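You operate a simulated robot arm through the tools that you are given. There is no shell and no other tool. Be economical: measure what you need, move in short steps, check, and stop when the job is done.

The job below is to be done with a simulated two-armed robot. You get a single attempt, and the scene is never put back.

Task
Pick up the jug from the pastry worktop with one hand, pass it to the other hand and put it on the upper shelf of the serving table. Set down upright: jug.

Only the result counts: the job must be done as asked and must still hold three seconds after the hand-in. Knocking over, shifting, dropping, spilling or breaking anything else fails it.

Robot
Two 7-joint arms with two-finger parallel grippers on one trunk, on a base that drives. Base frame: it is fixed to the floor where the robot stands at the start and does not move with it; the origin is under the middle of the robot, x ahead of it, y to its left, z up; the surface under the hand at the start is at about z = 0.92. Readings come in m, rad, newtons and seconds.
The left shoulder is at the start at [0.071, 0.156, 1.03], the right one opposite. Places, roughly: upper shelf of the serving table [-2.7, -1.4, 0.5]. Payload 3.91 kg a hand.
The TCP of each hand is the grasp point between the finger pads, 0.03 m short of the fingertips. In the tool frame z runs along the fingers and y along their closing line. Largest opening 0.11 m; finger width 0.02, thickness 0.01; the body of the gripper, 0.048 by 0.112 m, starts 0.055 m behind the TCP.
Orientation is that of the tool frame in the base frame, as a unit quaternion [w, x, y, z]. With the fingers straight down and closing along the base's y, the tool's x points along the base's -x, its y along +y and its z along -z.

Tools
- The arms move only by the tool nudge_tool. It takes "left_plan", "right_plan" or both (then of equal length, played together; a hand with none holds still); each is a list of rows, each an object (a shift or turn left out is 0, a gripper value left out holds the last) with "delta_pos": the shift along the tool's x, y, z in mm, a list of three; "turn": the turn, a rotation vector about the tool's x, y, z in rad, a list of three; "gripper": the gripper command, from -1 (shut) to 1 (fully open), values between in proportion. In form: [{"delta_pos": [tx, ty, tz], "turn": [wx, wy, wz], "gripper": gripper}, ...]. A call has 1 to 12 rows; each row is the pose to reach, as a shift and turn from the pose commanded when the call began, along the tool's axes at that moment. Each row takes 0.2 s and may step no farther than 0.05 m and 0.15 rad from the row before; otherwise, or with a gripper value out of range, the whole call is refused. A pose out of reach is approached as far as the arm can. The call stops where the force on the tool passes 40 N (or 10 N more than at its start, if that is more) or the arm is blocked; 0.2 s more then pass. Each finger travels about 0.108 m/s and halts on what it meets, pressing with about 43 N; the grip force reading is that of the motor and also rises with nothing between the fingers. The clock runs only during rows and for 0.2 s after the last one: add rows that repeat a pose to give the fingers time. It gives the time, the measured TCP pose, the force on the tool (base axes), the opening and the grip force at its end, in the units of the frame above (readings bear some noise), with the torque about the TCP (base axes, N m) and any sound that the robot's microphone picked up.
- Cameras (640 x 400 px; columns grow to the right, rows downward): "scene" is now at [0.1411, 0.0234, 1.282]; the picture's right is [0.27, -0.96, 0.00], its down [-0.32, -0.09, -0.94] and it looks along [0.91, 0.25, -0.33] (base axes); focal length 271 px, centre (320, 200). "left" rides on the left gripper at [0.072, -0.017, -0.103] in its tool frame; the picture's right is [0.23, 0.97, 0.00], its down [-0.76, 0.18, -0.62] and it looks along [-0.61, 0.14, 0.78] (tool axes); focal length 222 px, centre (320, 200). "right" rides on the right gripper at [0.072, 0.017, -0.104] in its tool frame; the picture's right is [-0.23, 0.97, 0.00], its down [-0.76, -0.18, -0.62] and it looks along [-0.61, -0.14, 0.78] (tool axes); focal length 222 px, centre (320, 200). There is no depth. A picture from a camera that has moved, and an enlarged one, comes with that camera's place and axes in the base frame and with its lens.
- camera(camera): a new picture of that camera. It takes no simulated time.
- raise_lower(by): slides the trunk up (or, below 0, down) by that many m; the arms and the scene camera ride with it, the base frame stays. It gives what a move gives, with no picture.
- steer(legs): drives the robot by 1 to 6 legs, each [ahead, left, turn to the left] in m, m and rad, along the robot's own axes; the way and the turn of a leg run together, so that a leg with both is an arc; at most 1.5 m and 3.142 rad a leg. The arms and the cameras ride along, it lands a little off, and it stops where it bumps. It gives what a move gives.
- turn_head(pan, tilt): turns the head with the scene camera to pan (to the left, within 1.501 rad either way) and tilt (down, from -0.506 to 1.204), counted from straight ahead of the robot. It gives what a move gives.
- zoom(camera, box): a new picture of the part [left, top, right, bottom] of that camera's present view, enlarged. It takes no simulated time.
- job_done(): hands the job in; it is judged then, once.

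Work in short steps. Places have to be worked out from the pictures, the camera data and where the tool is seen: move nearer, look again, correct. Check each grasp and each placing, and mend what went wrong. You have 120 turns and 92 pictures in all, those below and enlarged ones among them. Open the grippers and draw the arms clear of the work before you hand the job in, unless the task says otherwise; then end with one line.

The tools are called after "Call:" as name(argument=value, ...) on one line, values as JSON. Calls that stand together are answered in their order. nudge_tool: Moves the arms, as the interface text tells. Its arguments: {"type":"object","properties":{"left_plan":{"type":"array"},"right_plan":{"type":"array"}},"required":[]} The other tools are called the same way: raise_lower (by) slides the trunk up or down; steer (legs) drives the base; turn_head (pan, tilt) turns the head that bears the scene camera; camera (camera) takes a picture; zoom (camera, box) takes an enlarged picture of a part of a camera's view; job_done () hands the job in.

At the start:

```text
time: 0.0
left_position: [0.601, 0.4247, 1.1949]
left_tool_rot: [0.0, 0.0, 1.0, -0.001]
left_ft_force: [0.2, 0.3, -0.1]
left_wrist_torque: [0.04, 0.01, 0.01]
left_gripper_width: 0.1102
left_grip_force: 0.0
right_position: [0.6318, -0.1031, 1.1985]
right_tool_rot: [-0.001, 0.0, 1.0, 0.001]
right_ft_force: [0.1, 0.7, -0.3]
right_wrist_torque: [0.02, -0.02, 0.01]
right_gripper_width: 0.1101
right_grip_force: 0.1
trunk travel left (down, up): [-0.475, 0.465]
robot x, y, heading: [0.0017, -0.0004, -0.001]
head pan, tilt: [0.271, 0.335]
```

scene: 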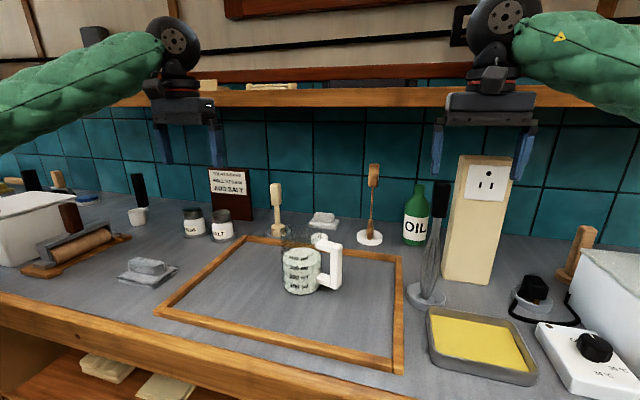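
right: 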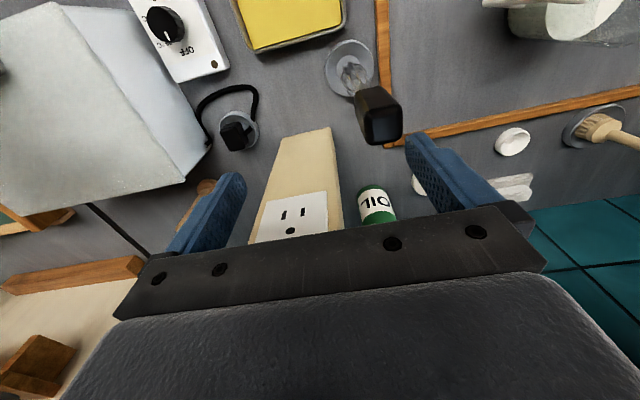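
left: 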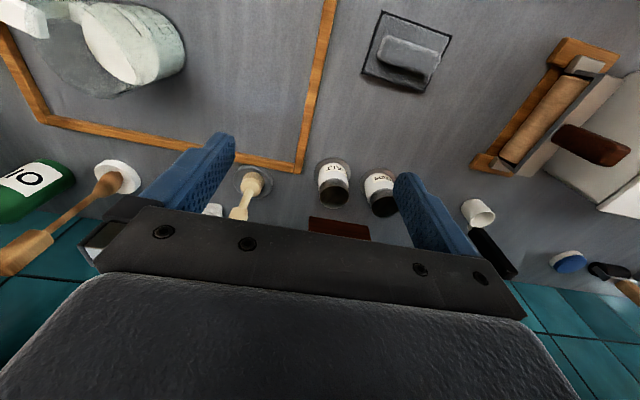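

I'll zoom in on the jug, which is at roughly (0.61, 0.19), to find its shape and the handle direction.

Call:
zoom(camera="scene", box=[240, 210, 400, 310])

Call:
zoom(camera="left", box=[0, 0, 240, 150])

```text
4.00 times, centred on (320, 260) of scene
camera zoom: at [0.1411, 0.0234, 1.282], right [0.27, -0.96, 0.0], down [-0.32, -0.09, -0.94], along [0.91, 0.25, -0.33], focal length 1084 px, centre (320, -40)
```

zoom: 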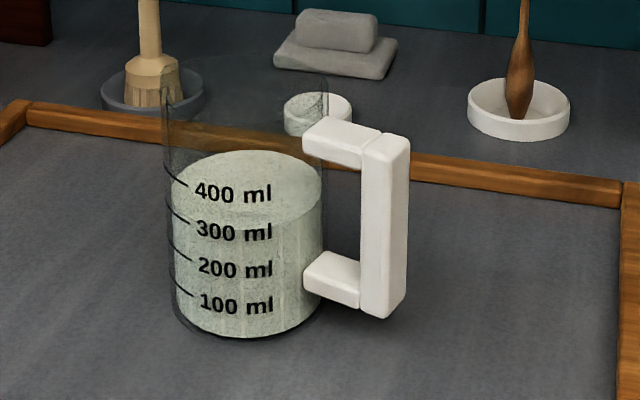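

```text
2.67 times, centred on (120, 75) of left
camera zoom: at [0.5299, 0.408, 1.2983], right [-0.23, 0.97, 0.0], down [0.76, 0.18, 0.62], along [0.61, 0.14, -0.78], focal length 592 px, centre (853, 533)
```

zoom: 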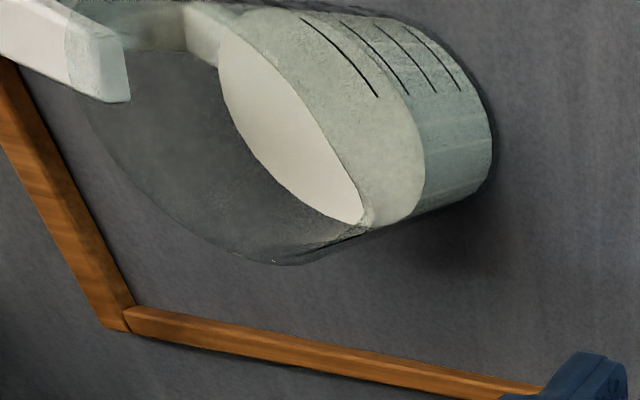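

The jug is about 8 cm across and 13 cm tall, part filled, with its axis near (0.59, 0.19). The handle points roughly toward -y and the robot. I'll move the left hand back from and above the jug to look straight at it.

Call:
nudge_tool(left_plan=[{"delta_pos": [30, -35, 0]}, {"delta_pos": [60, -70, 0]}, {"delta_pos": [90, -105, 0]}, {"delta_pos": [120, -140, 0]}, {"delta_pos": [130, -180, 0]}, {"delta_pos": [130, -220, 0]}, {"delta_pos": [130, -220, 0]}])

Call:
camera(camera="left")

```text
time: 1.6
left_position: [0.468, 0.2048, 1.1928]
left_tool_rot: [0.001, 0.001, 1.0, -0.001]
left_ft_force: [-0.2, -0.3, -0.8]
left_wrist_torque: [-0.05, -0.04, 0.0]
left_gripper_width: 0.1098
left_grip_force: 0.1
right_position: [0.6317, -0.1013, 1.1993]
right_tool_rot: [0.0, 0.0, 1.0, 0.0]
right_ft_force: [-0.5, -0.1, 0.0]
right_wrist_torque: [0.02, -0.02, -0.01]
right_gripper_width: 0.11
right_grip_force: 0.1
trunk travel left (down, up): [-0.475, 0.465]
robot x, y, heading: [0.0001, -0.0025, 0.001]
head pan, tilt: [0.271, 0.335]
```

```text
86 pictures are left
camera left: at [0.3975, 0.1874, 1.2971], right [-0.23, 0.97, 0.0], down [0.76, 0.18, 0.62], along [0.61, 0.14, -0.78], focal length 222 px, centre (320, 200)
```

left: 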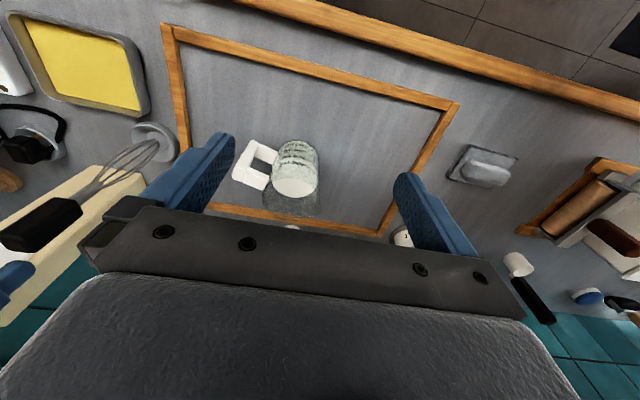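

Call:
zoom(camera="left", box=[200, 110, 360, 210])

```text
4.00 times, centred on (280, 160) of left
camera zoom: at [0.3975, 0.1874, 1.2971], right [-0.23, 0.97, 0.0], down [0.76, 0.18, 0.62], along [0.61, 0.14, -0.78], focal length 888 px, centre (480, 360)
```

zoom: 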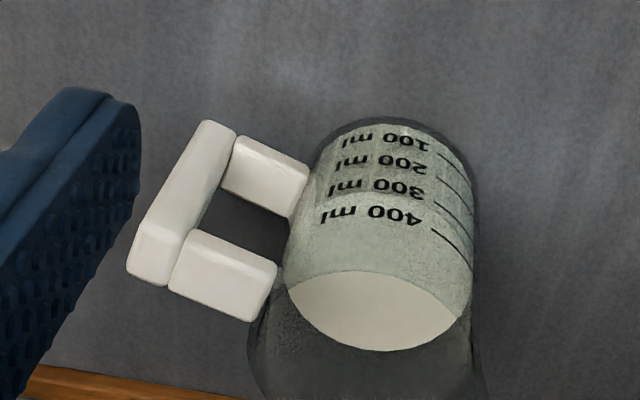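

The jug axis is at about (0.61, 0.193), with the rim near z = 1.04 and the handle pointing toward -y. I'll bring the left hand over it, yawed about -70° so the fingers straddle the body clear of the handle.

Call:
nudge_tool(left_plan=[{"delta_pos": [-20, 0, 0], "turn": [0, 0, 0.14]}, {"delta_pos": [-40, 0, 0], "turn": [0, 0, 0.28]}, {"delta_pos": [-60, 0, 0], "turn": [0, 0, 0.42]}, {"delta_pos": [-80, -4, 0], "turn": [0, 0, 0.56]}, {"delta_pos": [-100, -8, 0], "turn": [0, 0, 0.7]}, {"delta_pos": [-120, -12, 0], "turn": [0, 0, 0.84]}, {"delta_pos": [-142, -12, 0], "turn": [0, 0, 0.98]}, {"delta_pos": [-142, -12, 0], "turn": [0, 0, 1.12]}, {"delta_pos": [-142, -12, 0], "turn": [0, 0, 1.22]}, {"delta_pos": [-142, -12, 0], "turn": [0, 0, 1.22]}])

Call:
camera(camera="left")

Call:
camera(camera="scene")

```text
time: 3.8
left_position: [0.6133, 0.1926, 1.1952]
left_tool_rot: [0.0, 0.573, 0.819, 0.0]
left_ft_force: [0.2, -0.4, 0.7]
left_wrist_torque: [-0.04, 0.0, 0.02]
left_gripper_width: 0.11
left_grip_force: 0.1
right_position: [0.6316, -0.1029, 1.1995]
right_tool_rot: [0.001, 0.0, 1.0, 0.0]
right_ft_force: [-0.2, -0.2, -0.8]
right_wrist_torque: [0.03, -0.05, -0.01]
right_gripper_width: 0.1101
right_grip_force: 0.0
trunk travel left (down, up): [-0.475, 0.465]
robot x, y, heading: [-0.0012, 0.0028, 0.001]
head pan, tilt: [0.271, 0.335]
```

```text
84 pictures are left
camera left: at [0.5742, 0.2551, 1.2987], right [0.84, 0.55, 0.0], down [0.43, -0.65, 0.62], along [0.34, -0.52, -0.78], focal length 222 px, centre (320, 200)
```

left: 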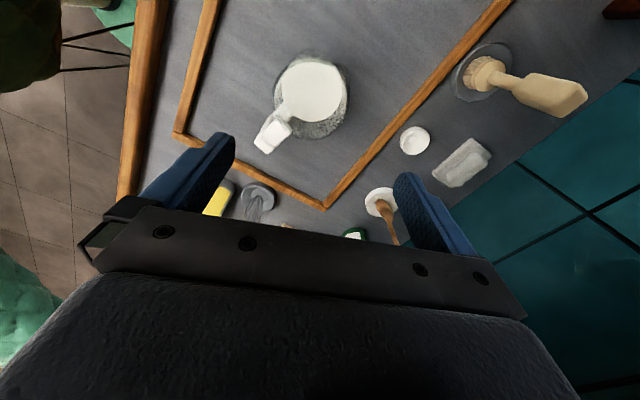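

```text
83 pictures are left
camera scene: at [0.141, 0.0233, 1.282], right [0.27, -0.96, 0.0], down [-0.32, -0.09, -0.94], along [0.91, 0.25, -0.33], focal length 271 px, centre (320, 200)
```

scene: 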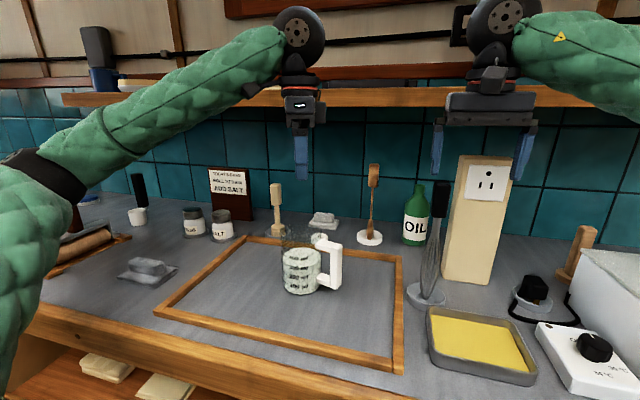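

Call:
zoom(camera="left", box=[220, 30, 380, 130])

```text
4.00 times, centred on (300, 80) of left
camera zoom: at [0.5742, 0.2551, 1.2987], right [0.84, 0.55, 0.0], down [0.43, -0.65, 0.62], along [0.34, -0.52, -0.78], focal length 888 px, centre (400, 680)
```

zoom: 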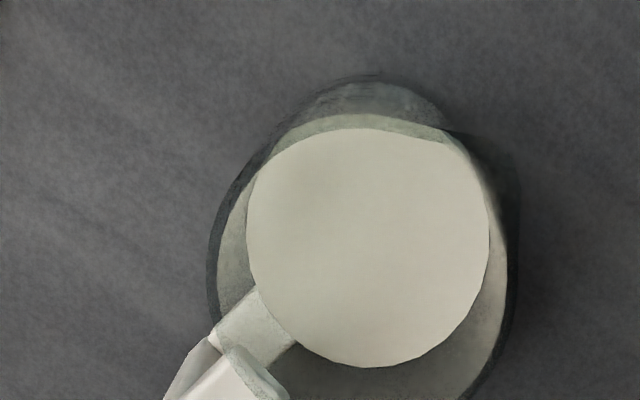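

The jug axis now measures about (0.607, 0.191), with the handle azimuth near -105°, clear of the fingers. I'll descend partway and check from the scene camera.

Call:
nudge_tool(left_plan=[{"delta_pos": [1, -4, 40], "gripper": 1}, {"delta_pos": [1, -4, 80]}, {"delta_pos": [1, -4, 115]}, {"delta_pos": [1, -4, 135]}, {"delta_pos": [1, -4, 135]}])

Call:
zoom(camera="scene", box=[200, 160, 440, 310])

Call:
camera(camera="left")

```text
time: 5.0
left_position: [0.6068, 0.1932, 1.0586]
left_tool_rot: [0.0, 0.573, 0.819, 0.001]
left_ft_force: [0.6, -0.4, -0.4]
left_wrist_torque: [-0.01, 0.0, -0.02]
left_gripper_width: 0.1101
left_grip_force: 0.2
right_position: [0.6324, -0.1021, 1.1991]
right_tool_rot: [0.001, 0.0, 1.0, -0.001]
right_ft_force: [-0.3, 0.1, 0.3]
right_wrist_torque: [0.02, -0.01, -0.01]
right_gripper_width: 0.1103
right_grip_force: 0.1
trunk travel left (down, up): [-0.475, 0.465]
robot x, y, heading: [-0.0, -0.0006, -0.001]
head pan, tilt: [0.271, 0.335]
```

```text
2.67 times, centred on (320, 235) of scene
camera zoom: at [0.1411, 0.0233, 1.282], right [0.27, -0.96, 0.0], down [-0.32, -0.09, -0.94], along [0.91, 0.25, -0.33], focal length 722 px, centre (320, 107)
```

zoom: 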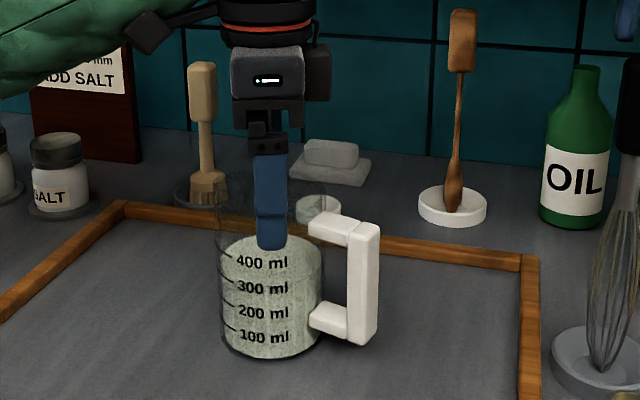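

```text
80 pictures are left
camera left: at [0.5684, 0.2558, 1.1632], right [0.84, 0.55, 0.0], down [0.43, -0.65, 0.62], along [0.34, -0.52, -0.78], focal length 222 px, centre (320, 200)
```

left: 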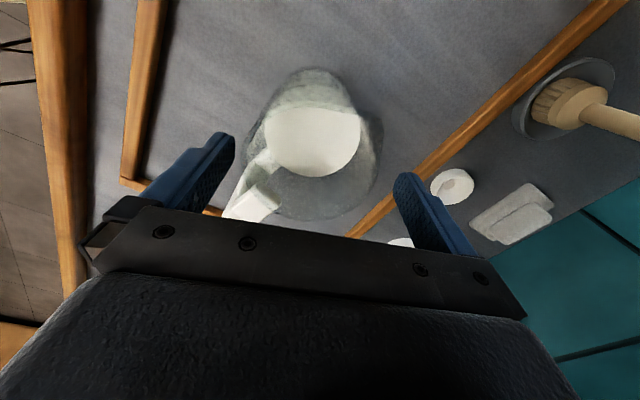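

The hand is centred over the rim (fingers at mid 315 px, rim at mid 317 px). I'll descend to about z = 1.02 and close.

Call:
nudge_tool(left_plan=[{"delta_pos": [0, 0, 20]}, {"delta_pos": [0, 0, 40]}, {"delta_pos": [0, 0, 40]}, {"delta_pos": [0, 0, 40], "gripper": 0.6}, {"delta_pos": [0, 0, 40], "gripper": 0.3}, {"delta_pos": [0, 0, 40], "gripper": -1}, {"delta_pos": [0, 0, 40], "gripper": -1}, {"delta_pos": [0, 0, 40], "gripper": -1}])

Call:
zoom(camera="scene", box=[200, 160, 440, 310])

```text
time: 6.8
left_position: [0.6085, 0.1932, 1.0212]
left_tool_rot: [0.0, 0.572, 0.82, 0.001]
left_ft_force: [0.2, -0.1, 3.3]
left_wrist_torque: [0.05, -0.25, -0.03]
left_gripper_width: 0.0833
left_grip_force: 43.0
right_position: [0.6315, -0.1028, 1.1993]
right_tool_rot: [-0.001, 0.0, 1.0, 0.0]
right_ft_force: [-0.2, 0.5, -0.7]
right_wrist_torque: [-0.04, 0.01, 0.01]
right_gripper_width: 0.1099
right_grip_force: 0.1
trunk travel left (down, up): [-0.475, 0.465]
robot x, y, heading: [0.0005, 0.0038, -0.001]
head pan, tilt: [0.271, 0.335]
```

```text
2.67 times, centred on (320, 235) of scene
camera zoom: at [0.141, 0.0232, 1.282], right [0.27, -0.96, 0.0], down [-0.32, -0.09, -0.94], along [0.91, 0.25, -0.33], focal length 722 px, centre (320, 107)
```

zoom: 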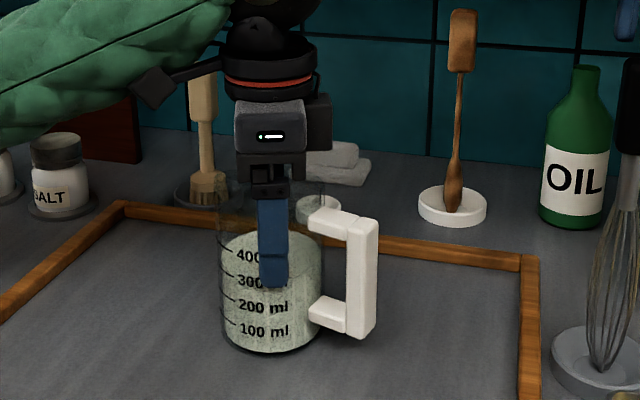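

The grip holds at a width of 83 mm. I'll lift gently by 120 mm.

Call:
nudge_tool(left_plan=[{"delta_pos": [0, 0, -6], "gripper": -1}, {"delta_pos": [0, 0, -15]}, {"delta_pos": [0, 0, -28]}, {"delta_pos": [0, 0, -42]}, {"delta_pos": [0, 0, -56]}, {"delta_pos": [0, 0, -70]}, {"delta_pos": [0, 0, -84]}, {"delta_pos": [0, 0, -98]}, {"delta_pos": [0, 0, -110]}, {"delta_pos": [0, 0, -118]}, {"delta_pos": [0, 0, -120]}])

Call:
camera(camera="scene")

```text
time: 9.2
left_position: [0.6089, 0.1915, 1.139]
left_tool_rot: [-0.001, 0.573, 0.819, 0.0]
left_ft_force: [0.1, 0.6, -3.2]
left_wrist_torque: [-0.01, 0.0, -0.01]
left_gripper_width: 0.0829
left_grip_force: 42.6
right_position: [0.6324, -0.1022, 1.1988]
right_tool_rot: [0.0, 0.0, 1.0, 0.0]
right_ft_force: [-0.9, 0.6, 1.0]
right_wrist_torque: [0.0, -0.01, -0.02]
right_gripper_width: 0.1098
right_grip_force: 0.1
trunk travel left (down, up): [-0.475, 0.465]
robot x, y, heading: [-0.0027, 0.001, 0.003]
head pan, tilt: [0.271, 0.335]
```

```text
78 pictures are left
camera scene: at [0.1414, 0.0233, 1.282], right [0.27, -0.96, 0.0], down [-0.32, -0.09, -0.94], along [0.91, 0.25, -0.33], focal length 271 px, centre (320, 200)
```

scene: 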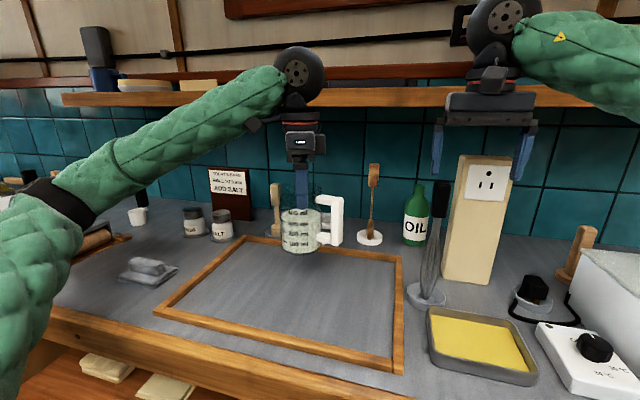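

The jug is held and hangs upright, weighing about 0.33 kg. I'll back away from the worktop, then look around for the serving table.

Call:
steer(legs=[[-0.5, 0, 0]])

Call:
turn_head(pan=-1.5, tilt=0.4)

Call:
camera(camera="scene")

```text
time: 12.2
left_position: [0.1037, 0.1945, 1.1398]
left_tool_rot: [0.001, 0.57, 0.822, 0.0]
left_ft_force: [0.3, -0.3, -4.0]
left_wrist_torque: [0.05, -0.05, 0.05]
left_gripper_width: 0.0828
left_grip_force: 42.6
right_position: [0.1289, -0.1006, 1.2007]
right_tool_rot: [0.0, -0.004, 1.0, 0.0]
right_ft_force: [-0.2, -0.8, -0.6]
right_wrist_torque: [-0.01, -0.03, -0.02]
right_gripper_width: 0.1099
right_grip_force: 0.1
trunk travel left (down, up): [-0.475, 0.465]
robot x, y, heading: [-0.5075, -0.0036, 0.006]
head pan, tilt: [0.271, 0.335]
```

```text
time: 13.9
left_position: [0.1048, 0.1953, 1.139]
left_tool_rot: [0.001, 0.57, 0.822, 0.0]
left_ft_force: [-0.8, -0.2, -3.4]
left_wrist_torque: [0.01, -0.02, 0.0]
left_gripper_width: 0.0829
left_grip_force: 43.0
right_position: [0.1296, -0.1, 1.1981]
right_tool_rot: [0.0, -0.004, 1.0, 0.0]
right_ft_force: [-0.4, -0.1, 0.6]
right_wrist_torque: [0.0, 0.02, 0.04]
right_gripper_width: 0.1101
right_grip_force: 0.0
trunk travel left (down, up): [-0.475, 0.465]
robot x, y, heading: [-0.5028, 0.0003, 0.004]
head pan, tilt: [-1.499, 0.4]
```

```text
77 pictures are left
camera scene: at [-0.4445, -0.0953, 1.276], right [-1.0, -0.08, 0.0], down [-0.03, 0.39, -0.92], along [0.07, -0.92, -0.39], focal length 271 px, centre (320, 200)
```

scene: 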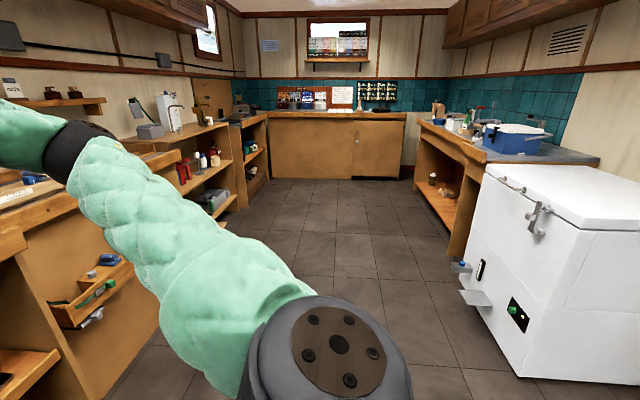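

Toward -y there's an aisle and a chest freezer, and the serving table is further behind me. I'll turn right a quarter turn and look that way.

Call:
steer(legs=[[0, 0, -1.57]])

Call:
turn_head(pan=-1.0, tilt=0.4)

Call:
camera(camera="scene")

```text
time: 18.1
left_position: [-0.2891, -0.6039, 1.14]
left_tool_rot: [0.0, 0.981, 0.193, 0.0]
left_ft_force: [0.0, 0.0, -3.7]
left_wrist_torque: [-0.03, -0.06, 0.01]
left_gripper_width: 0.0831
left_grip_force: 42.8
right_position: [-0.5826, -0.6378, 1.1983]
right_tool_rot: [0.0, 0.694, 0.72, 0.0]
right_ft_force: [-0.6, -0.2, 0.8]
right_wrist_torque: [0.0, 0.0, 0.01]
right_gripper_width: 0.1101
right_grip_force: 0.0
trunk travel left (down, up): [-0.475, 0.465]
robot x, y, heading: [-0.5069, -0.0022, -1.536]
head pan, tilt: [-1.499, 0.4]
```

```text
time: 19.0
left_position: [-0.289, -0.6026, 1.1384]
left_tool_rot: [-0.001, 0.981, 0.193, 0.0]
left_ft_force: [-0.4, 0.5, -2.9]
left_wrist_torque: [-0.03, 0.01, 0.01]
left_gripper_width: 0.0832
left_grip_force: 42.9
right_position: [-0.5835, -0.6373, 1.1985]
right_tool_rot: [0.0, 0.694, 0.72, 0.0]
right_ft_force: [-0.5, 0.9, 0.4]
right_wrist_torque: [-0.02, -0.01, -0.01]
right_gripper_width: 0.1099
right_grip_force: 0.2
trunk travel left (down, up): [-0.475, 0.465]
robot x, y, heading: [-0.5031, 0.0026, -1.532]
head pan, tilt: [-1.0, 0.4]
```

```text
76 pictures are left
camera scene: at [-0.5769, -0.1071, 1.2759], right [-0.57, 0.82, 0.0], down [0.32, 0.22, -0.92], along [-0.76, -0.53, -0.39], focal length 271 px, centre (320, 200)
```

scene: 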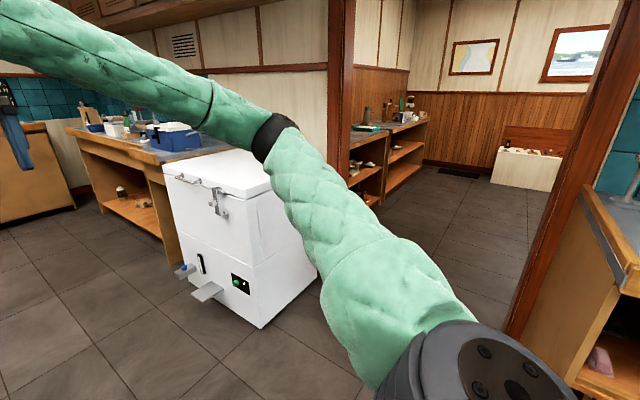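

A doorway leads to the next room, where I can see a shelved table. I'll zoom in on it.

Call:
zoom(camera="scene", box=[320, 80, 480, 220])

```text
2.86 times, centred on (400, 150) of scene
camera zoom: at [-0.5769, -0.1071, 1.2759], right [-0.57, 0.82, 0.0], down [0.32, 0.22, -0.92], along [-0.76, -0.53, -0.39], focal length 774 px, centre (91, 343)
```

zoom: 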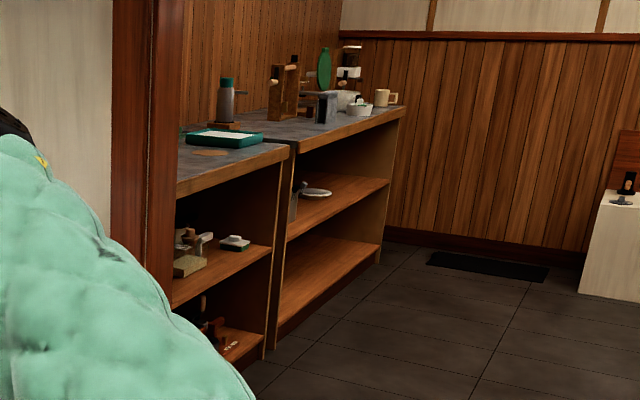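

The near unit, with its front at y ≈ -1.2 and x from about -2 to -3.4, is the serving table. Its upper shelf, at z ≈ 0.5, sits under a top, so the placing hand must hold the jug horizontally.
For the handover I'll yaw the jug so its handle points ahead. At the same time I'll turn the right hand in yaw so its camera ends up on top.

Call:
nudge_tool(left_plan=[{"turn": [0, 0, -0.14]}, {"turn": [0, 0, -0.28]}, {"turn": [0, 0, -0.42]}, {"turn": [0, 0, -0.56]}, {"turn": [0, 0, -0.7]}, {"turn": [0, 0, -0.84]}, {"turn": [0, 0, -0.98]}, {"turn": [0, 0, -1.12]}, {"turn": [0, 0, -1.26]}, {"turn": [0, 0, -1.4]}, {"turn": [0, 0, -1.54]}, {"turn": [0, 0, -1.68]}], right_plan=[{"delta_pos": [10, -15, 0], "turn": [0, 0, 0.14]}, {"delta_pos": [20, -30, 0], "turn": [0, 0, 0.28]}, {"delta_pos": [30, -45, 0], "turn": [0, 0, 0.42]}, {"delta_pos": [40, -60, 0], "turn": [0, 0, 0.56]}, {"delta_pos": [50, -75, 0], "turn": [0, 0, 0.7]}, {"delta_pos": [60, -90, 0], "turn": [0, 0, 0.84]}, {"delta_pos": [70, -105, 0], "turn": [0, 0, 0.98]}, {"delta_pos": [80, -120, 0], "turn": [0, 0, 1.12]}, {"delta_pos": [80, -135, 0], "turn": [0, 0, 1.26]}, {"delta_pos": [80, -150, 0], "turn": [0, 0, 1.4]}, {"delta_pos": [80, -150, 0], "turn": [0, 0, 1.54]}, {"delta_pos": [80, -150, 0], "turn": [0, 0, 1.68]}])

Call:
turn_head(pan=0.0, tilt=0.35)

Call:
camera(camera="scene")

```text
time: 21.6
left_position: [-0.2898, -0.6027, 1.1379]
left_tool_rot: [0.0, 0.511, 0.86, 0.0]
left_ft_force: [0.1, 0.0, -2.7]
left_wrist_torque: [0.0, 0.0, -0.02]
left_gripper_width: 0.0829
left_grip_force: 43.0
right_position: [-0.7369, -0.5636, 1.1994]
right_tool_rot: [0.0, 0.999, -0.037, 0.0]
right_ft_force: [-0.5, -0.6, -0.4]
right_wrist_torque: [0.01, -0.01, 0.04]
right_gripper_width: 0.1098
right_grip_force: 0.2
trunk travel left (down, up): [-0.475, 0.465]
robot x, y, heading: [-0.5016, 0.0001, -1.534]
head pan, tilt: [-1.0, 0.4]
```

```text
time: 22.9
left_position: [-0.2892, -0.6038, 1.1387]
left_tool_rot: [0.0, 0.511, 0.86, 0.0]
left_ft_force: [0.9, -0.1, -2.4]
left_wrist_torque: [0.01, 0.01, 0.01]
left_gripper_width: 0.0829
left_grip_force: 43.2
right_position: [-0.7363, -0.563, 1.198]
right_tool_rot: [0.001, 0.999, -0.035, -0.001]
right_ft_force: [0.9, 0.6, 0.3]
right_wrist_torque: [0.01, 0.01, -0.01]
right_gripper_width: 0.11
right_grip_force: 0.1
trunk travel left (down, up): [-0.475, 0.465]
robot x, y, heading: [-0.5035, -0.0018, -1.529]
head pan, tilt: [0.0, 0.351]
```

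```text
74 pictures are left
camera scene: at [-0.4975, -0.1473, 1.2804], right [-1.0, -0.04, 0.0], down [-0.01, 0.34, -0.94], along [0.03, -0.94, -0.34], focal length 271 px, centre (320, 200)
```

scene: 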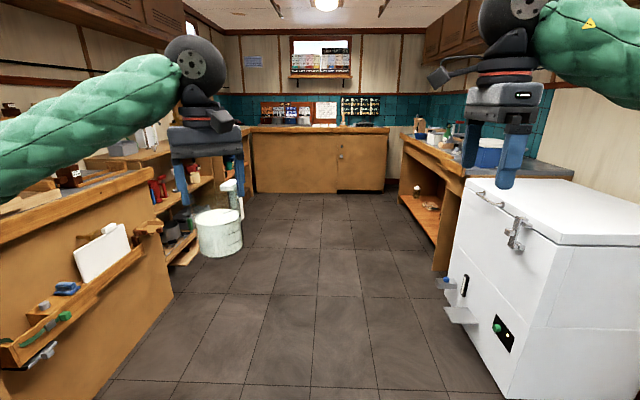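

Both turned freely. I'll finish the right hand's yaw (total 2.88 rad) and turn the jug a little more.

Call:
nudge_tool(left_plan=[{"turn": [0, 0, -0.1]}, {"turn": [0, 0, -0.2]}, {"turn": [0, 0, -0.3]}, {"turn": [0, 0, -0.3]}, {"turn": [0, 0, -0.3]}, {"turn": [0, 0, -0.3]}, {"turn": [0, 0, -0.3]}, {"turn": [0, 0, -0.3]}, {"turn": [0, 0, -0.3]}], right_plan=[{"turn": [0, 0, 0.14]}, {"turn": [0, 0, 0.28]}, {"turn": [0, 0, 0.42]}, {"turn": [0, 0, 0.56]}, {"turn": [0, 0, 0.7]}, {"turn": [0, 0, 0.84]}, {"turn": [0, 0, 0.98]}, {"turn": [0, 0, 1.12]}, {"turn": [0, 0, 1.2]}])

```text
time: 24.9
left_position: [-0.2895, -0.6036, 1.1381]
left_tool_rot: [0.001, 0.377, 0.926, 0.0]
left_ft_force: [0.1, 0.0, -2.6]
left_wrist_torque: [0.02, -0.03, 0.01]
left_gripper_width: 0.0829
left_grip_force: 43.1
right_position: [-0.7359, -0.563, 1.1994]
right_tool_rot: [0.0, 0.804, -0.595, 0.0]
right_ft_force: [-0.2, -0.2, 0.1]
right_wrist_torque: [-0.02, 0.02, -0.03]
right_gripper_width: 0.1102
right_grip_force: 0.1
trunk travel left (down, up): [-0.475, 0.465]
robot x, y, heading: [-0.5042, 0.0002, -1.536]
head pan, tilt: [0.0, 0.351]
```

The right hand now points its camera side ahead. I'll pitch it up to nearly horizontal (80°) while moving it forward a bit.

Call:
nudge_tool(right_plan=[{"delta_pos": [12, 0, 0], "turn": [0, 0.14, 0]}, {"delta_pos": [24, 0, 0], "turn": [0, 0.28, 0]}, {"delta_pos": [36, 0, 0], "turn": [0, 0.42, 0]}, {"delta_pos": [48, 0, 0], "turn": [0, 0.56, 0]}, {"delta_pos": [60, 0, 0], "turn": [0, 0.7, 0]}, {"delta_pos": [72, 0, 0], "turn": [0, 0.84, 0]}, {"delta_pos": [84, 0, 0], "turn": [0, 0.98, 0]}, {"delta_pos": [96, 0, 0], "turn": [0, 1.12, 0]}, {"delta_pos": [108, 0, 0], "turn": [0, 1.26, 0]}, {"delta_pos": [120, 0, 0], "turn": [0, 1.4, 0]}, {"delta_pos": [120, 0, 0], "turn": [0, 1.4, 0]}])

Call:
camera(camera="scene")

Call:
camera(camera="right")

```text
time: 27.3
left_position: [-0.2894, -0.6031, 1.1394]
left_tool_rot: [0.0, 0.376, 0.926, 0.001]
left_ft_force: [-0.5, 0.5, -4.0]
left_wrist_torque: [0.01, -0.04, -0.01]
left_gripper_width: 0.083
left_grip_force: 43.3
right_position: [-0.701, -0.6773, 1.1991]
right_tool_rot: [0.383, 0.615, -0.454, 0.519]
right_ft_force: [0.3, 0.7, 0.0]
right_wrist_torque: [-0.02, 0.0, 0.01]
right_gripper_width: 0.1097
right_grip_force: 0.1
trunk travel left (down, up): [-0.475, 0.465]
robot x, y, heading: [-0.5052, -0.0024, -1.54]
head pan, tilt: [0.0, 0.351]
```

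```text
73 pictures are left
camera scene: at [-0.4973, -0.1468, 1.2806], right [-1.0, -0.04, 0.0], down [-0.01, 0.34, -0.94], along [0.03, -0.94, -0.34], focal length 271 px, centre (320, 200)
```

scene: 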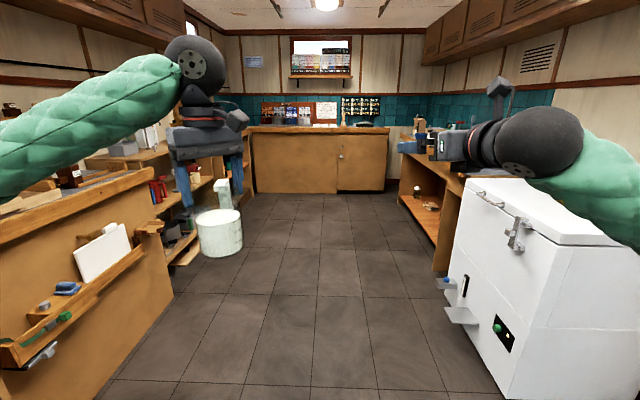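

```text
72 pictures are left
camera right: at [-0.7439, -0.5989, 1.2874], right [-0.94, -0.25, -0.22], down [-0.05, 0.76, -0.65], along [0.33, -0.6, -0.73], focal length 222 px, centre (320, 200)
```

right: 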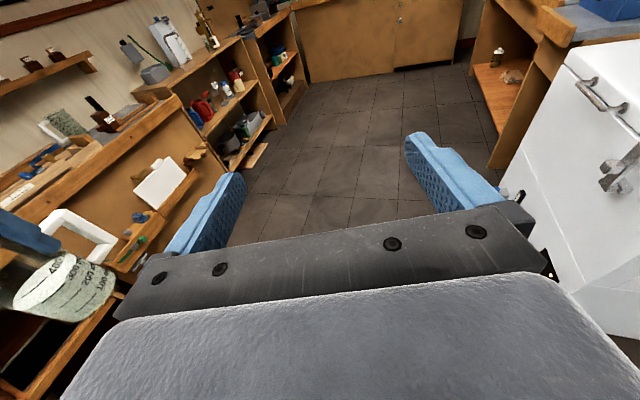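

The right hand is now nearly horizontal with its camera on top. The handover needs room further ahead, so I'll gently move the left hand with the jug forward and to the centre.

Call:
nudge_tool(left_plan=[{"delta_pos": [0, -6, 0]}, {"delta_pos": [1, -18, 0]}, {"delta_pos": [2, -36, 0]}, {"delta_pos": [3, -58, 0]}, {"delta_pos": [4, -82, 0]}, {"delta_pos": [5, -106, 0]}, {"delta_pos": [6, -130, 0]}, {"delta_pos": [7, -154, 0]}, {"delta_pos": [8, -177, 0]}, {"delta_pos": [9, -196, 0]}, {"delta_pos": [9, -208, 0]}, {"delta_pos": [9, -213, 0]}])

Call:
camera(camera="scene")

Call:
camera(camera="right")

```text
time: 29.9
left_position: [-0.4451, -0.7499, 1.1376]
left_tool_rot: [0.0, 0.378, 0.926, 0.0]
left_ft_force: [0.0, 0.6, -3.5]
left_wrist_torque: [0.02, 0.0, -0.02]
left_gripper_width: 0.083
left_grip_force: 42.7
right_position: [-0.7008, -0.6781, 1.198]
right_tool_rot: [0.383, 0.615, -0.455, 0.518]
right_ft_force: [0.1, -0.2, 1.2]
right_wrist_torque: [0.04, -0.03, -0.04]
right_gripper_width: 0.1098
right_grip_force: 0.1
trunk travel left (down, up): [-0.475, 0.465]
robot x, y, heading: [-0.5029, -0.0013, -1.534]
head pan, tilt: [0.0, 0.351]
```

```text
71 pictures are left
camera scene: at [-0.4977, -0.1474, 1.2804], right [-1.0, -0.04, 0.0], down [-0.01, 0.34, -0.94], along [0.04, -0.94, -0.34], focal length 271 px, centre (320, 200)
```

scene: 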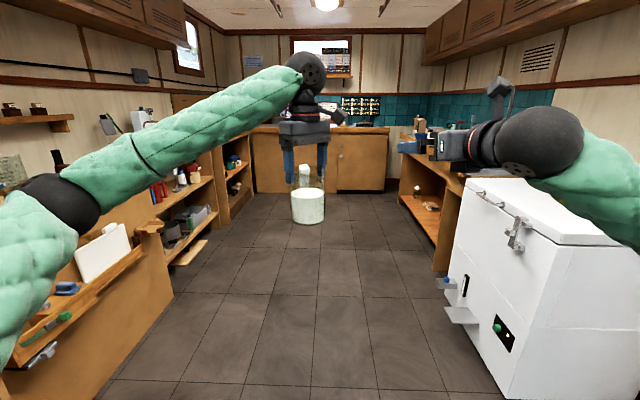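

```text
70 pictures are left
camera right: at [-0.7443, -0.5997, 1.287], right [-0.94, -0.25, -0.22], down [-0.05, 0.76, -0.64], along [0.33, -0.6, -0.73], focal length 222 px, centre (320, 200)
```

right: 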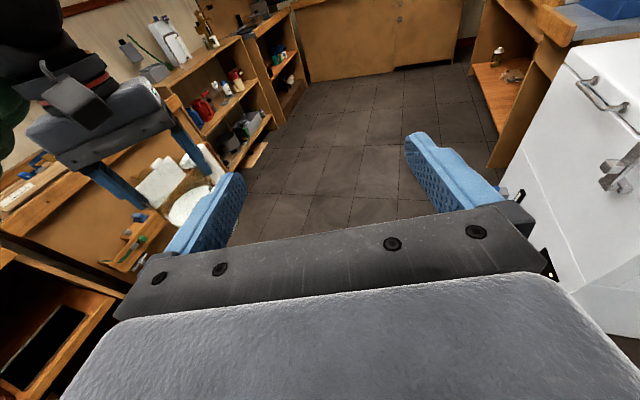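

Call:
zoom(camera="scene", box=[260, 130, 360, 240])

```text
3.64 times, centred on (310, 185) of scene
camera zoom: at [-0.4977, -0.1474, 1.2804], right [-1.0, -0.04, 0.0], down [-0.01, 0.34, -0.94], along [0.04, -0.94, -0.34], focal length 985 px, centre (356, 254)
```

zoom: 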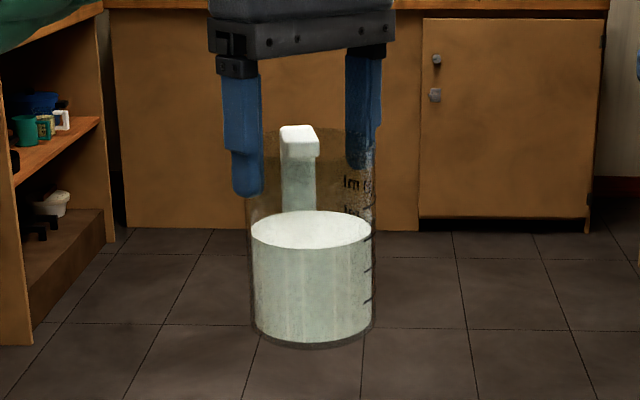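

The zoom puts the jug bottom at about z = 1.015 and the rim near the left TCP level, so it slipped a bit when lifted and I should hand over promptly. I'll bring the right hand to a pre-grasp 13 cm behind the jug, aligned with its lower body.

Call:
nudge_tool(right_plan=[{"delta_pos": [-40, 0, 0], "gripper": 1}, {"delta_pos": [-80, 0, 10]}, {"delta_pos": [-112, -20, 20]}, {"delta_pos": [-112, -60, 31]}, {"delta_pos": [-112, -100, 31]}, {"delta_pos": [-112, -140, 31]}, {"delta_pos": [-112, -180, 31]}, {"delta_pos": [-112, -210, 31]}, {"delta_pos": [-112, -223, 31]}, {"delta_pos": [-112, -223, 31]}])

Call:
camera(camera="scene")

Call:
camera(camera="right")

```text
time: 32.1
left_position: [-0.4437, -0.7494, 1.1382]
left_tool_rot: [0.0, 0.377, 0.926, 0.0]
left_ft_force: [-0.7, -0.1, -3.1]
left_wrist_torque: [0.01, -0.03, -0.01]
left_gripper_width: 0.0833
left_grip_force: 43.3
right_position: [-0.4858, -0.6249, 1.0828]
right_tool_rot: [0.383, 0.615, -0.454, 0.518]
right_ft_force: [1.0, 0.1, -0.1]
right_wrist_torque: [-0.05, -0.01, 0.0]
right_gripper_width: 0.11
right_grip_force: 0.1
trunk travel left (down, up): [-0.475, 0.465]
robot x, y, heading: [-0.5034, 0.0037, -1.538]
head pan, tilt: [0.0, 0.351]
```

```text
68 pictures are left
camera scene: at [-0.4975, -0.1476, 1.2804], right [-1.0, -0.04, 0.0], down [-0.01, 0.34, -0.94], along [0.03, -0.94, -0.34], focal length 271 px, centre (320, 200)
```

scene: 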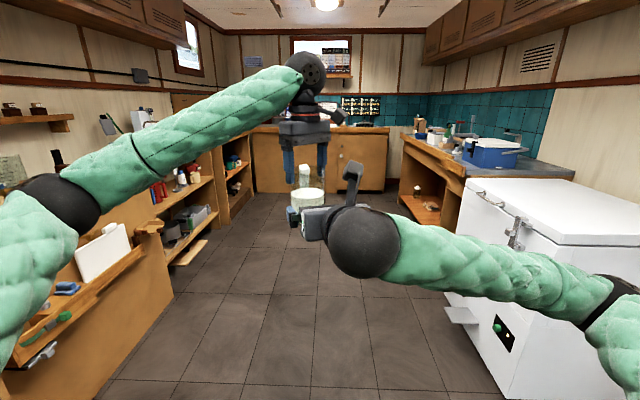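

```text
67 pictures are left
camera right: at [-0.529, -0.5465, 1.1715], right [-0.94, -0.25, -0.22], down [-0.05, 0.76, -0.64], along [0.33, -0.6, -0.73], focal length 222 px, centre (320, 200)
```

right: 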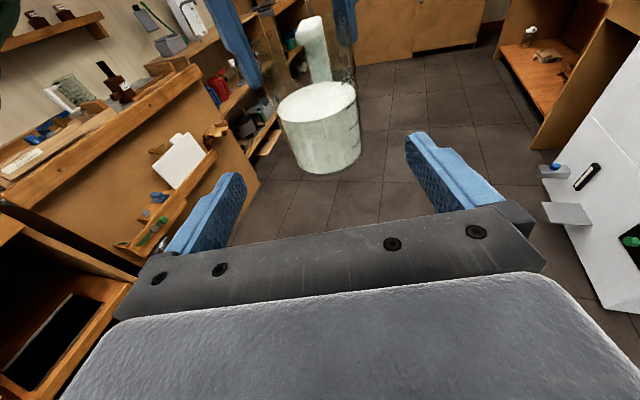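

The view is clear: the jug sits centred between the right fingers, with its bottom at z ≈ 1.015. I'll advance slowly along the fingers.

Call:
nudge_tool(right_plan=[{"delta_pos": [0, -2, 25]}, {"delta_pos": [0, -4, 50]}, {"delta_pos": [0, -4, 75]}, {"delta_pos": [0, -4, 98]}, {"delta_pos": [0, -4, 115]}, {"delta_pos": [0, -4, 127]}, {"delta_pos": [0, -4, 127]}])

Call:
camera(camera="right")

Call:
zoom(camera="scene", box=[240, 130, 400, 230])

```text
time: 33.7
left_position: [-0.4447, -0.7493, 1.1381]
left_tool_rot: [0.001, 0.378, 0.926, 0.001]
left_ft_force: [-1.1, 0.0, -3.7]
left_wrist_torque: [0.02, 0.01, 0.0]
left_gripper_width: 0.0832
left_grip_force: 43.0
right_position: [-0.4445, -0.7422, 1.0617]
right_tool_rot: [0.382, 0.616, -0.454, 0.519]
right_ft_force: [0.8, -0.1, 0.2]
right_wrist_torque: [-0.02, 0.0, 0.02]
right_gripper_width: 0.1098
right_grip_force: 0.0
trunk travel left (down, up): [-0.475, 0.465]
robot x, y, heading: [-0.505, -0.0013, -1.535]
head pan, tilt: [0.0, 0.351]
```

```text
66 pictures are left
camera right: at [-0.4874, -0.6633, 1.1498], right [-0.94, -0.25, -0.22], down [-0.05, 0.76, -0.64], along [0.33, -0.6, -0.73], focal length 222 px, centre (320, 200)
```

right: 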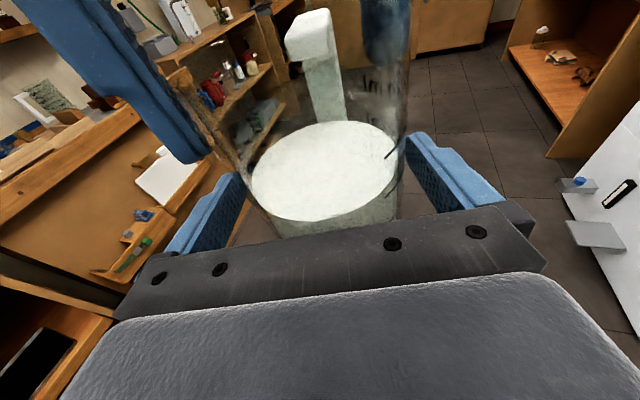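

```text
4.00 times, centred on (320, 180) of scene
camera zoom: at [-0.4975, -0.1474, 1.2804], right [-1.0, -0.04, 0.0], down [-0.01, 0.34, -0.94], along [0.03, -0.94, -0.34], focal length 1084 px, centre (320, 280)
```

zoom: 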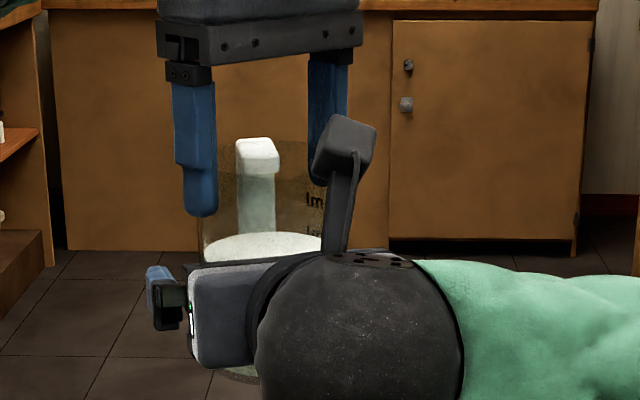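

The right fingers flank the jug evenly, so I'll close the right gripper while the left still holds.

Call:
nudge_tool(right_plan=[{"gripper": 0.6}, {"gripper": 0.4}, {"gripper": -1}, {"gripper": -1}, {"gripper": -1}])

```text
time: 34.9
left_position: [-0.4432, -0.7483, 1.1391]
left_tool_rot: [0.0, 0.377, 0.926, 0.001]
left_ft_force: [-0.4, 1.7, -1.9]
left_wrist_torque: [0.05, 0.3, 0.04]
left_gripper_width: 0.0825
left_grip_force: 43.5
right_position: [-0.4453, -0.7427, 1.0601]
right_tool_rot: [0.383, 0.615, -0.456, 0.517]
right_ft_force: [-0.8, -2.2, -0.4]
right_wrist_torque: [0.13, -0.36, 0.03]
right_gripper_width: 0.0802
right_grip_force: 42.7
trunk travel left (down, up): [-0.475, 0.465]
robot x, y, heading: [-0.5085, -0.0005, -1.535]
head pan, tilt: [0.0, 0.351]
stopped in row 5 (right hand): the force on the tool passed its limit at 41 N (the readings are from after the stop); the commanded pose is now the measured one
```

The right grip is at 80 mm and 43 N. I'll check the picture before releasing the left.

Call:
camera(camera="right")

Call:
camera(camera="left")

```text
64 pictures are left
camera right: at [-0.4887, -0.6646, 1.1493], right [-0.94, -0.24, -0.22], down [-0.05, 0.76, -0.64], along [0.33, -0.6, -0.73], focal length 222 px, centre (320, 200)
```

right: 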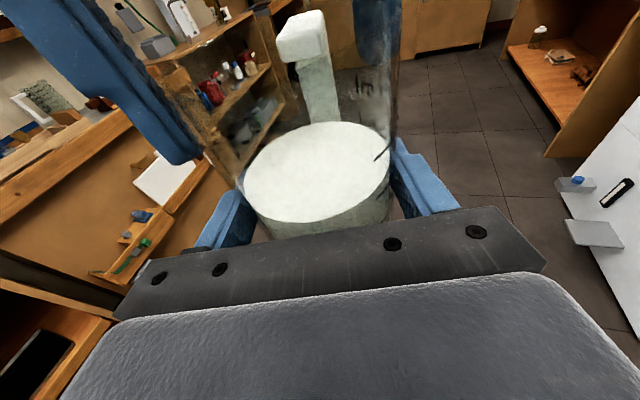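

```text
63 pictures are left
camera left: at [-0.5053, -0.7107, 1.2427], right [0.52, 0.86, 0.0], down [0.67, -0.41, 0.62], along [0.53, -0.32, -0.78], focal length 222 px, centre (320, 200)
```

left: 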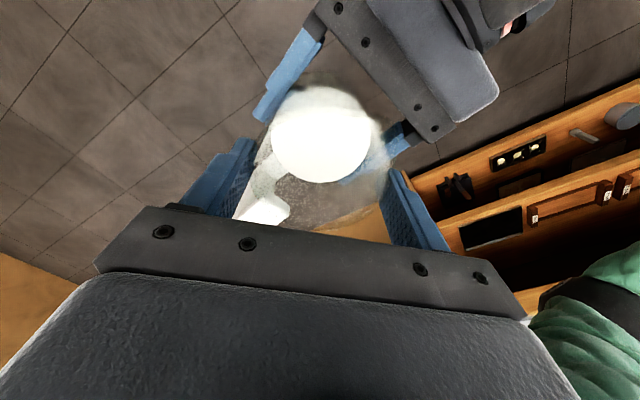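

Both hands hold it well, so I'll open the left gripper gradually.

Call:
nudge_tool(left_plan=[{"gripper": 0.55}, {"gripper": 0.7}, {"gripper": 1}, {"gripper": 1}, {"gripper": 1}])

Call:
camera(camera="left")

Call:
camera(camera="right")

```text
time: 36.1
left_position: [-0.444, -0.749, 1.1398]
left_tool_rot: [0.0, 0.377, 0.926, 0.001]
left_ft_force: [-0.6, -0.2, 0.8]
left_wrist_torque: [-0.02, -0.01, 0.02]
left_gripper_width: 0.1099
left_grip_force: 0.0
right_position: [-0.4463, -0.7439, 1.0614]
right_tool_rot: [0.382, 0.615, -0.456, 0.517]
right_ft_force: [0.4, -0.1, 0.0]
right_wrist_torque: [0.05, 0.0, 0.0]
right_gripper_width: 0.0804
right_grip_force: 43.3
trunk travel left (down, up): [-0.475, 0.465]
robot x, y, heading: [-0.5, -0.002, -1.535]
head pan, tilt: [0.0, 0.351]
```

```text
62 pictures are left
camera left: at [-0.5053, -0.7108, 1.2429], right [0.52, 0.86, 0.0], down [0.67, -0.41, 0.62], along [0.53, -0.32, -0.78], focal length 222 px, centre (320, 200)
```

left: 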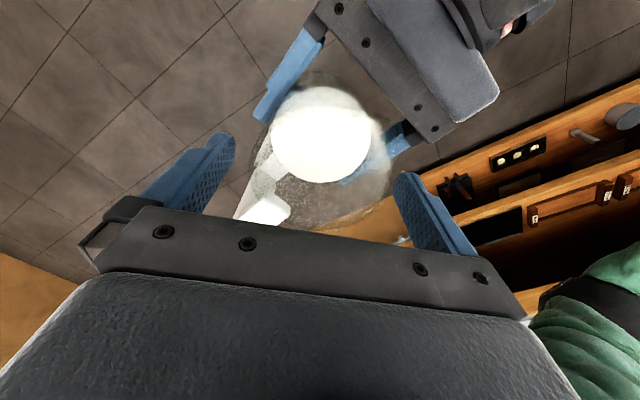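

```text
61 pictures are left
camera right: at [-0.4886, -0.6645, 1.1494], right [-0.94, -0.25, -0.22], down [-0.05, 0.76, -0.64], along [0.33, -0.6, -0.73], focal length 222 px, centre (320, 200)
```

right: 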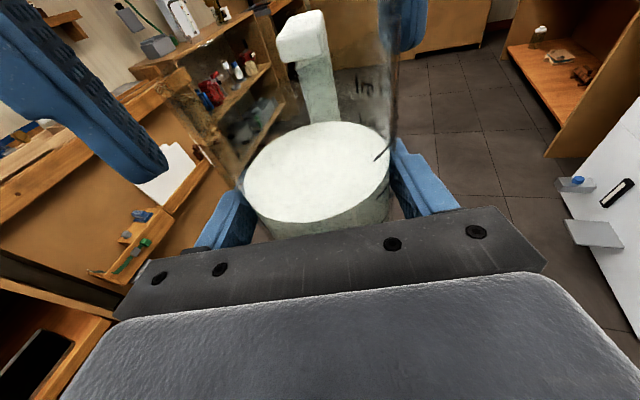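

The jug stays steady in the right hand. I'll lift the left straight up and clear.

Call:
nudge_tool(left_plan=[{"delta_pos": [0, 0, -25], "gripper": 1}, {"delta_pos": [0, 0, -50]}, {"delta_pos": [0, 0, -75]}, {"delta_pos": [0, 0, -100]}, {"delta_pos": [10, 25, -120]}, {"delta_pos": [25, 60, -120]}, {"delta_pos": [40, 95, -120]}, {"delta_pos": [55, 130, -120]}, {"delta_pos": [70, 165, -120]}, {"delta_pos": [85, 200, -120]}])

Call:
camera(camera="scene")

```text
time: 38.3
left_position: [-0.3646, -0.546, 1.2592]
left_tool_rot: [0.001, 0.377, 0.926, 0.001]
left_ft_force: [-0.6, -0.2, 1.3]
left_wrist_torque: [-0.02, -0.01, 0.03]
left_gripper_width: 0.1098
left_grip_force: 0.0
right_position: [-0.4456, -0.7424, 1.0615]
right_tool_rot: [0.383, 0.615, -0.456, 0.516]
right_ft_force: [1.4, -0.5, -0.3]
right_wrist_torque: [0.08, 0.01, 0.02]
right_gripper_width: 0.0798
right_grip_force: 42.8
trunk travel left (down, up): [-0.475, 0.465]
robot x, y, heading: [-0.5032, -0.0047, -1.531]
head pan, tilt: [0.0, 0.351]
```

```text
60 pictures are left
camera scene: at [-0.4968, -0.1466, 1.2806], right [-1.0, -0.04, 0.0], down [-0.01, 0.34, -0.94], along [0.03, -0.94, -0.34], focal length 271 px, centre (320, 200)
```

scene: 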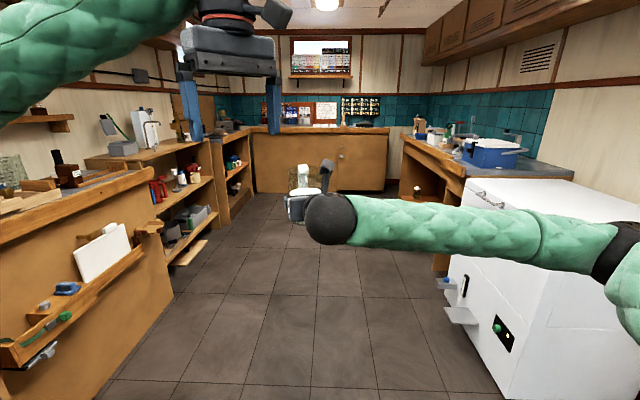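

Now I'll move to the doorway's line (y ≈ -0.4), turn to face -x, and look at the doorway.

Call:
steer(legs=[[0.38, 0, 0], [0, 0, -1.6]])

Call:
camera(camera="scene")

Call:
camera(camera="right")

```text
time: 44.6
left_position: [-1.0373, -0.5064, 1.259]
left_tool_rot: [0.0, 0.927, 0.375, 0.0]
left_ft_force: [0.1, 0.5, -0.2]
left_wrist_torque: [-0.04, -0.04, 0.02]
left_gripper_width: 0.1099
left_grip_force: 0.1
right_position: [-1.2321, -0.42, 1.0606]
right_tool_rot: [-0.638, -0.101, 0.758, -0.086]
right_ft_force: [-0.4, 0.8, -3.1]
right_wrist_torque: [0.06, -0.05, -0.01]
right_gripper_width: 0.0802
right_grip_force: 42.9
trunk travel left (down, up): [-0.475, 0.465]
robot x, y, heading: [-0.4865, -0.3862, -3.132]
head pan, tilt: [0.0, 0.351]
```

```text
59 pictures are left
camera scene: at [-0.6318, -0.386, 1.2804], right [-0.01, 1.0, 0.0], down [0.34, 0.0, -0.94], along [-0.94, -0.01, -0.34], focal length 271 px, centre (320, 200)
```

scene: 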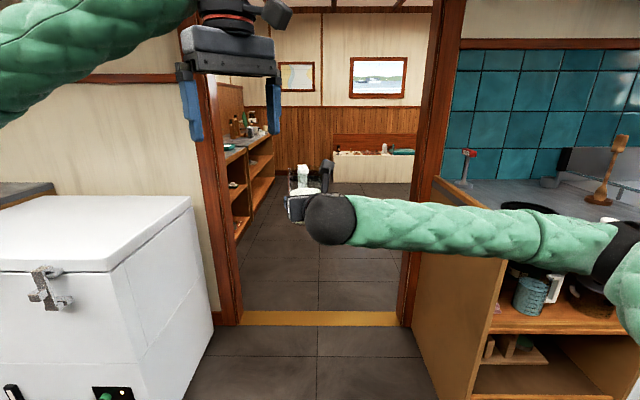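

```text
58 pictures are left
camera right: at [-1.1503, -0.3819, 1.1494], right [-0.22, 0.95, -0.22], down [0.77, 0.02, -0.64], along [-0.61, -0.31, -0.73], focal length 222 px, centre (320, 200)
```

right: 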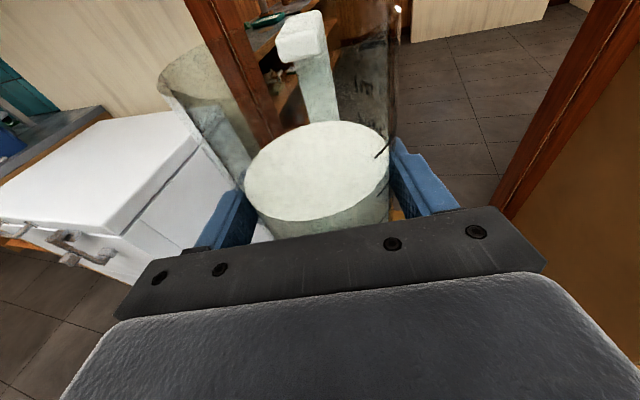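

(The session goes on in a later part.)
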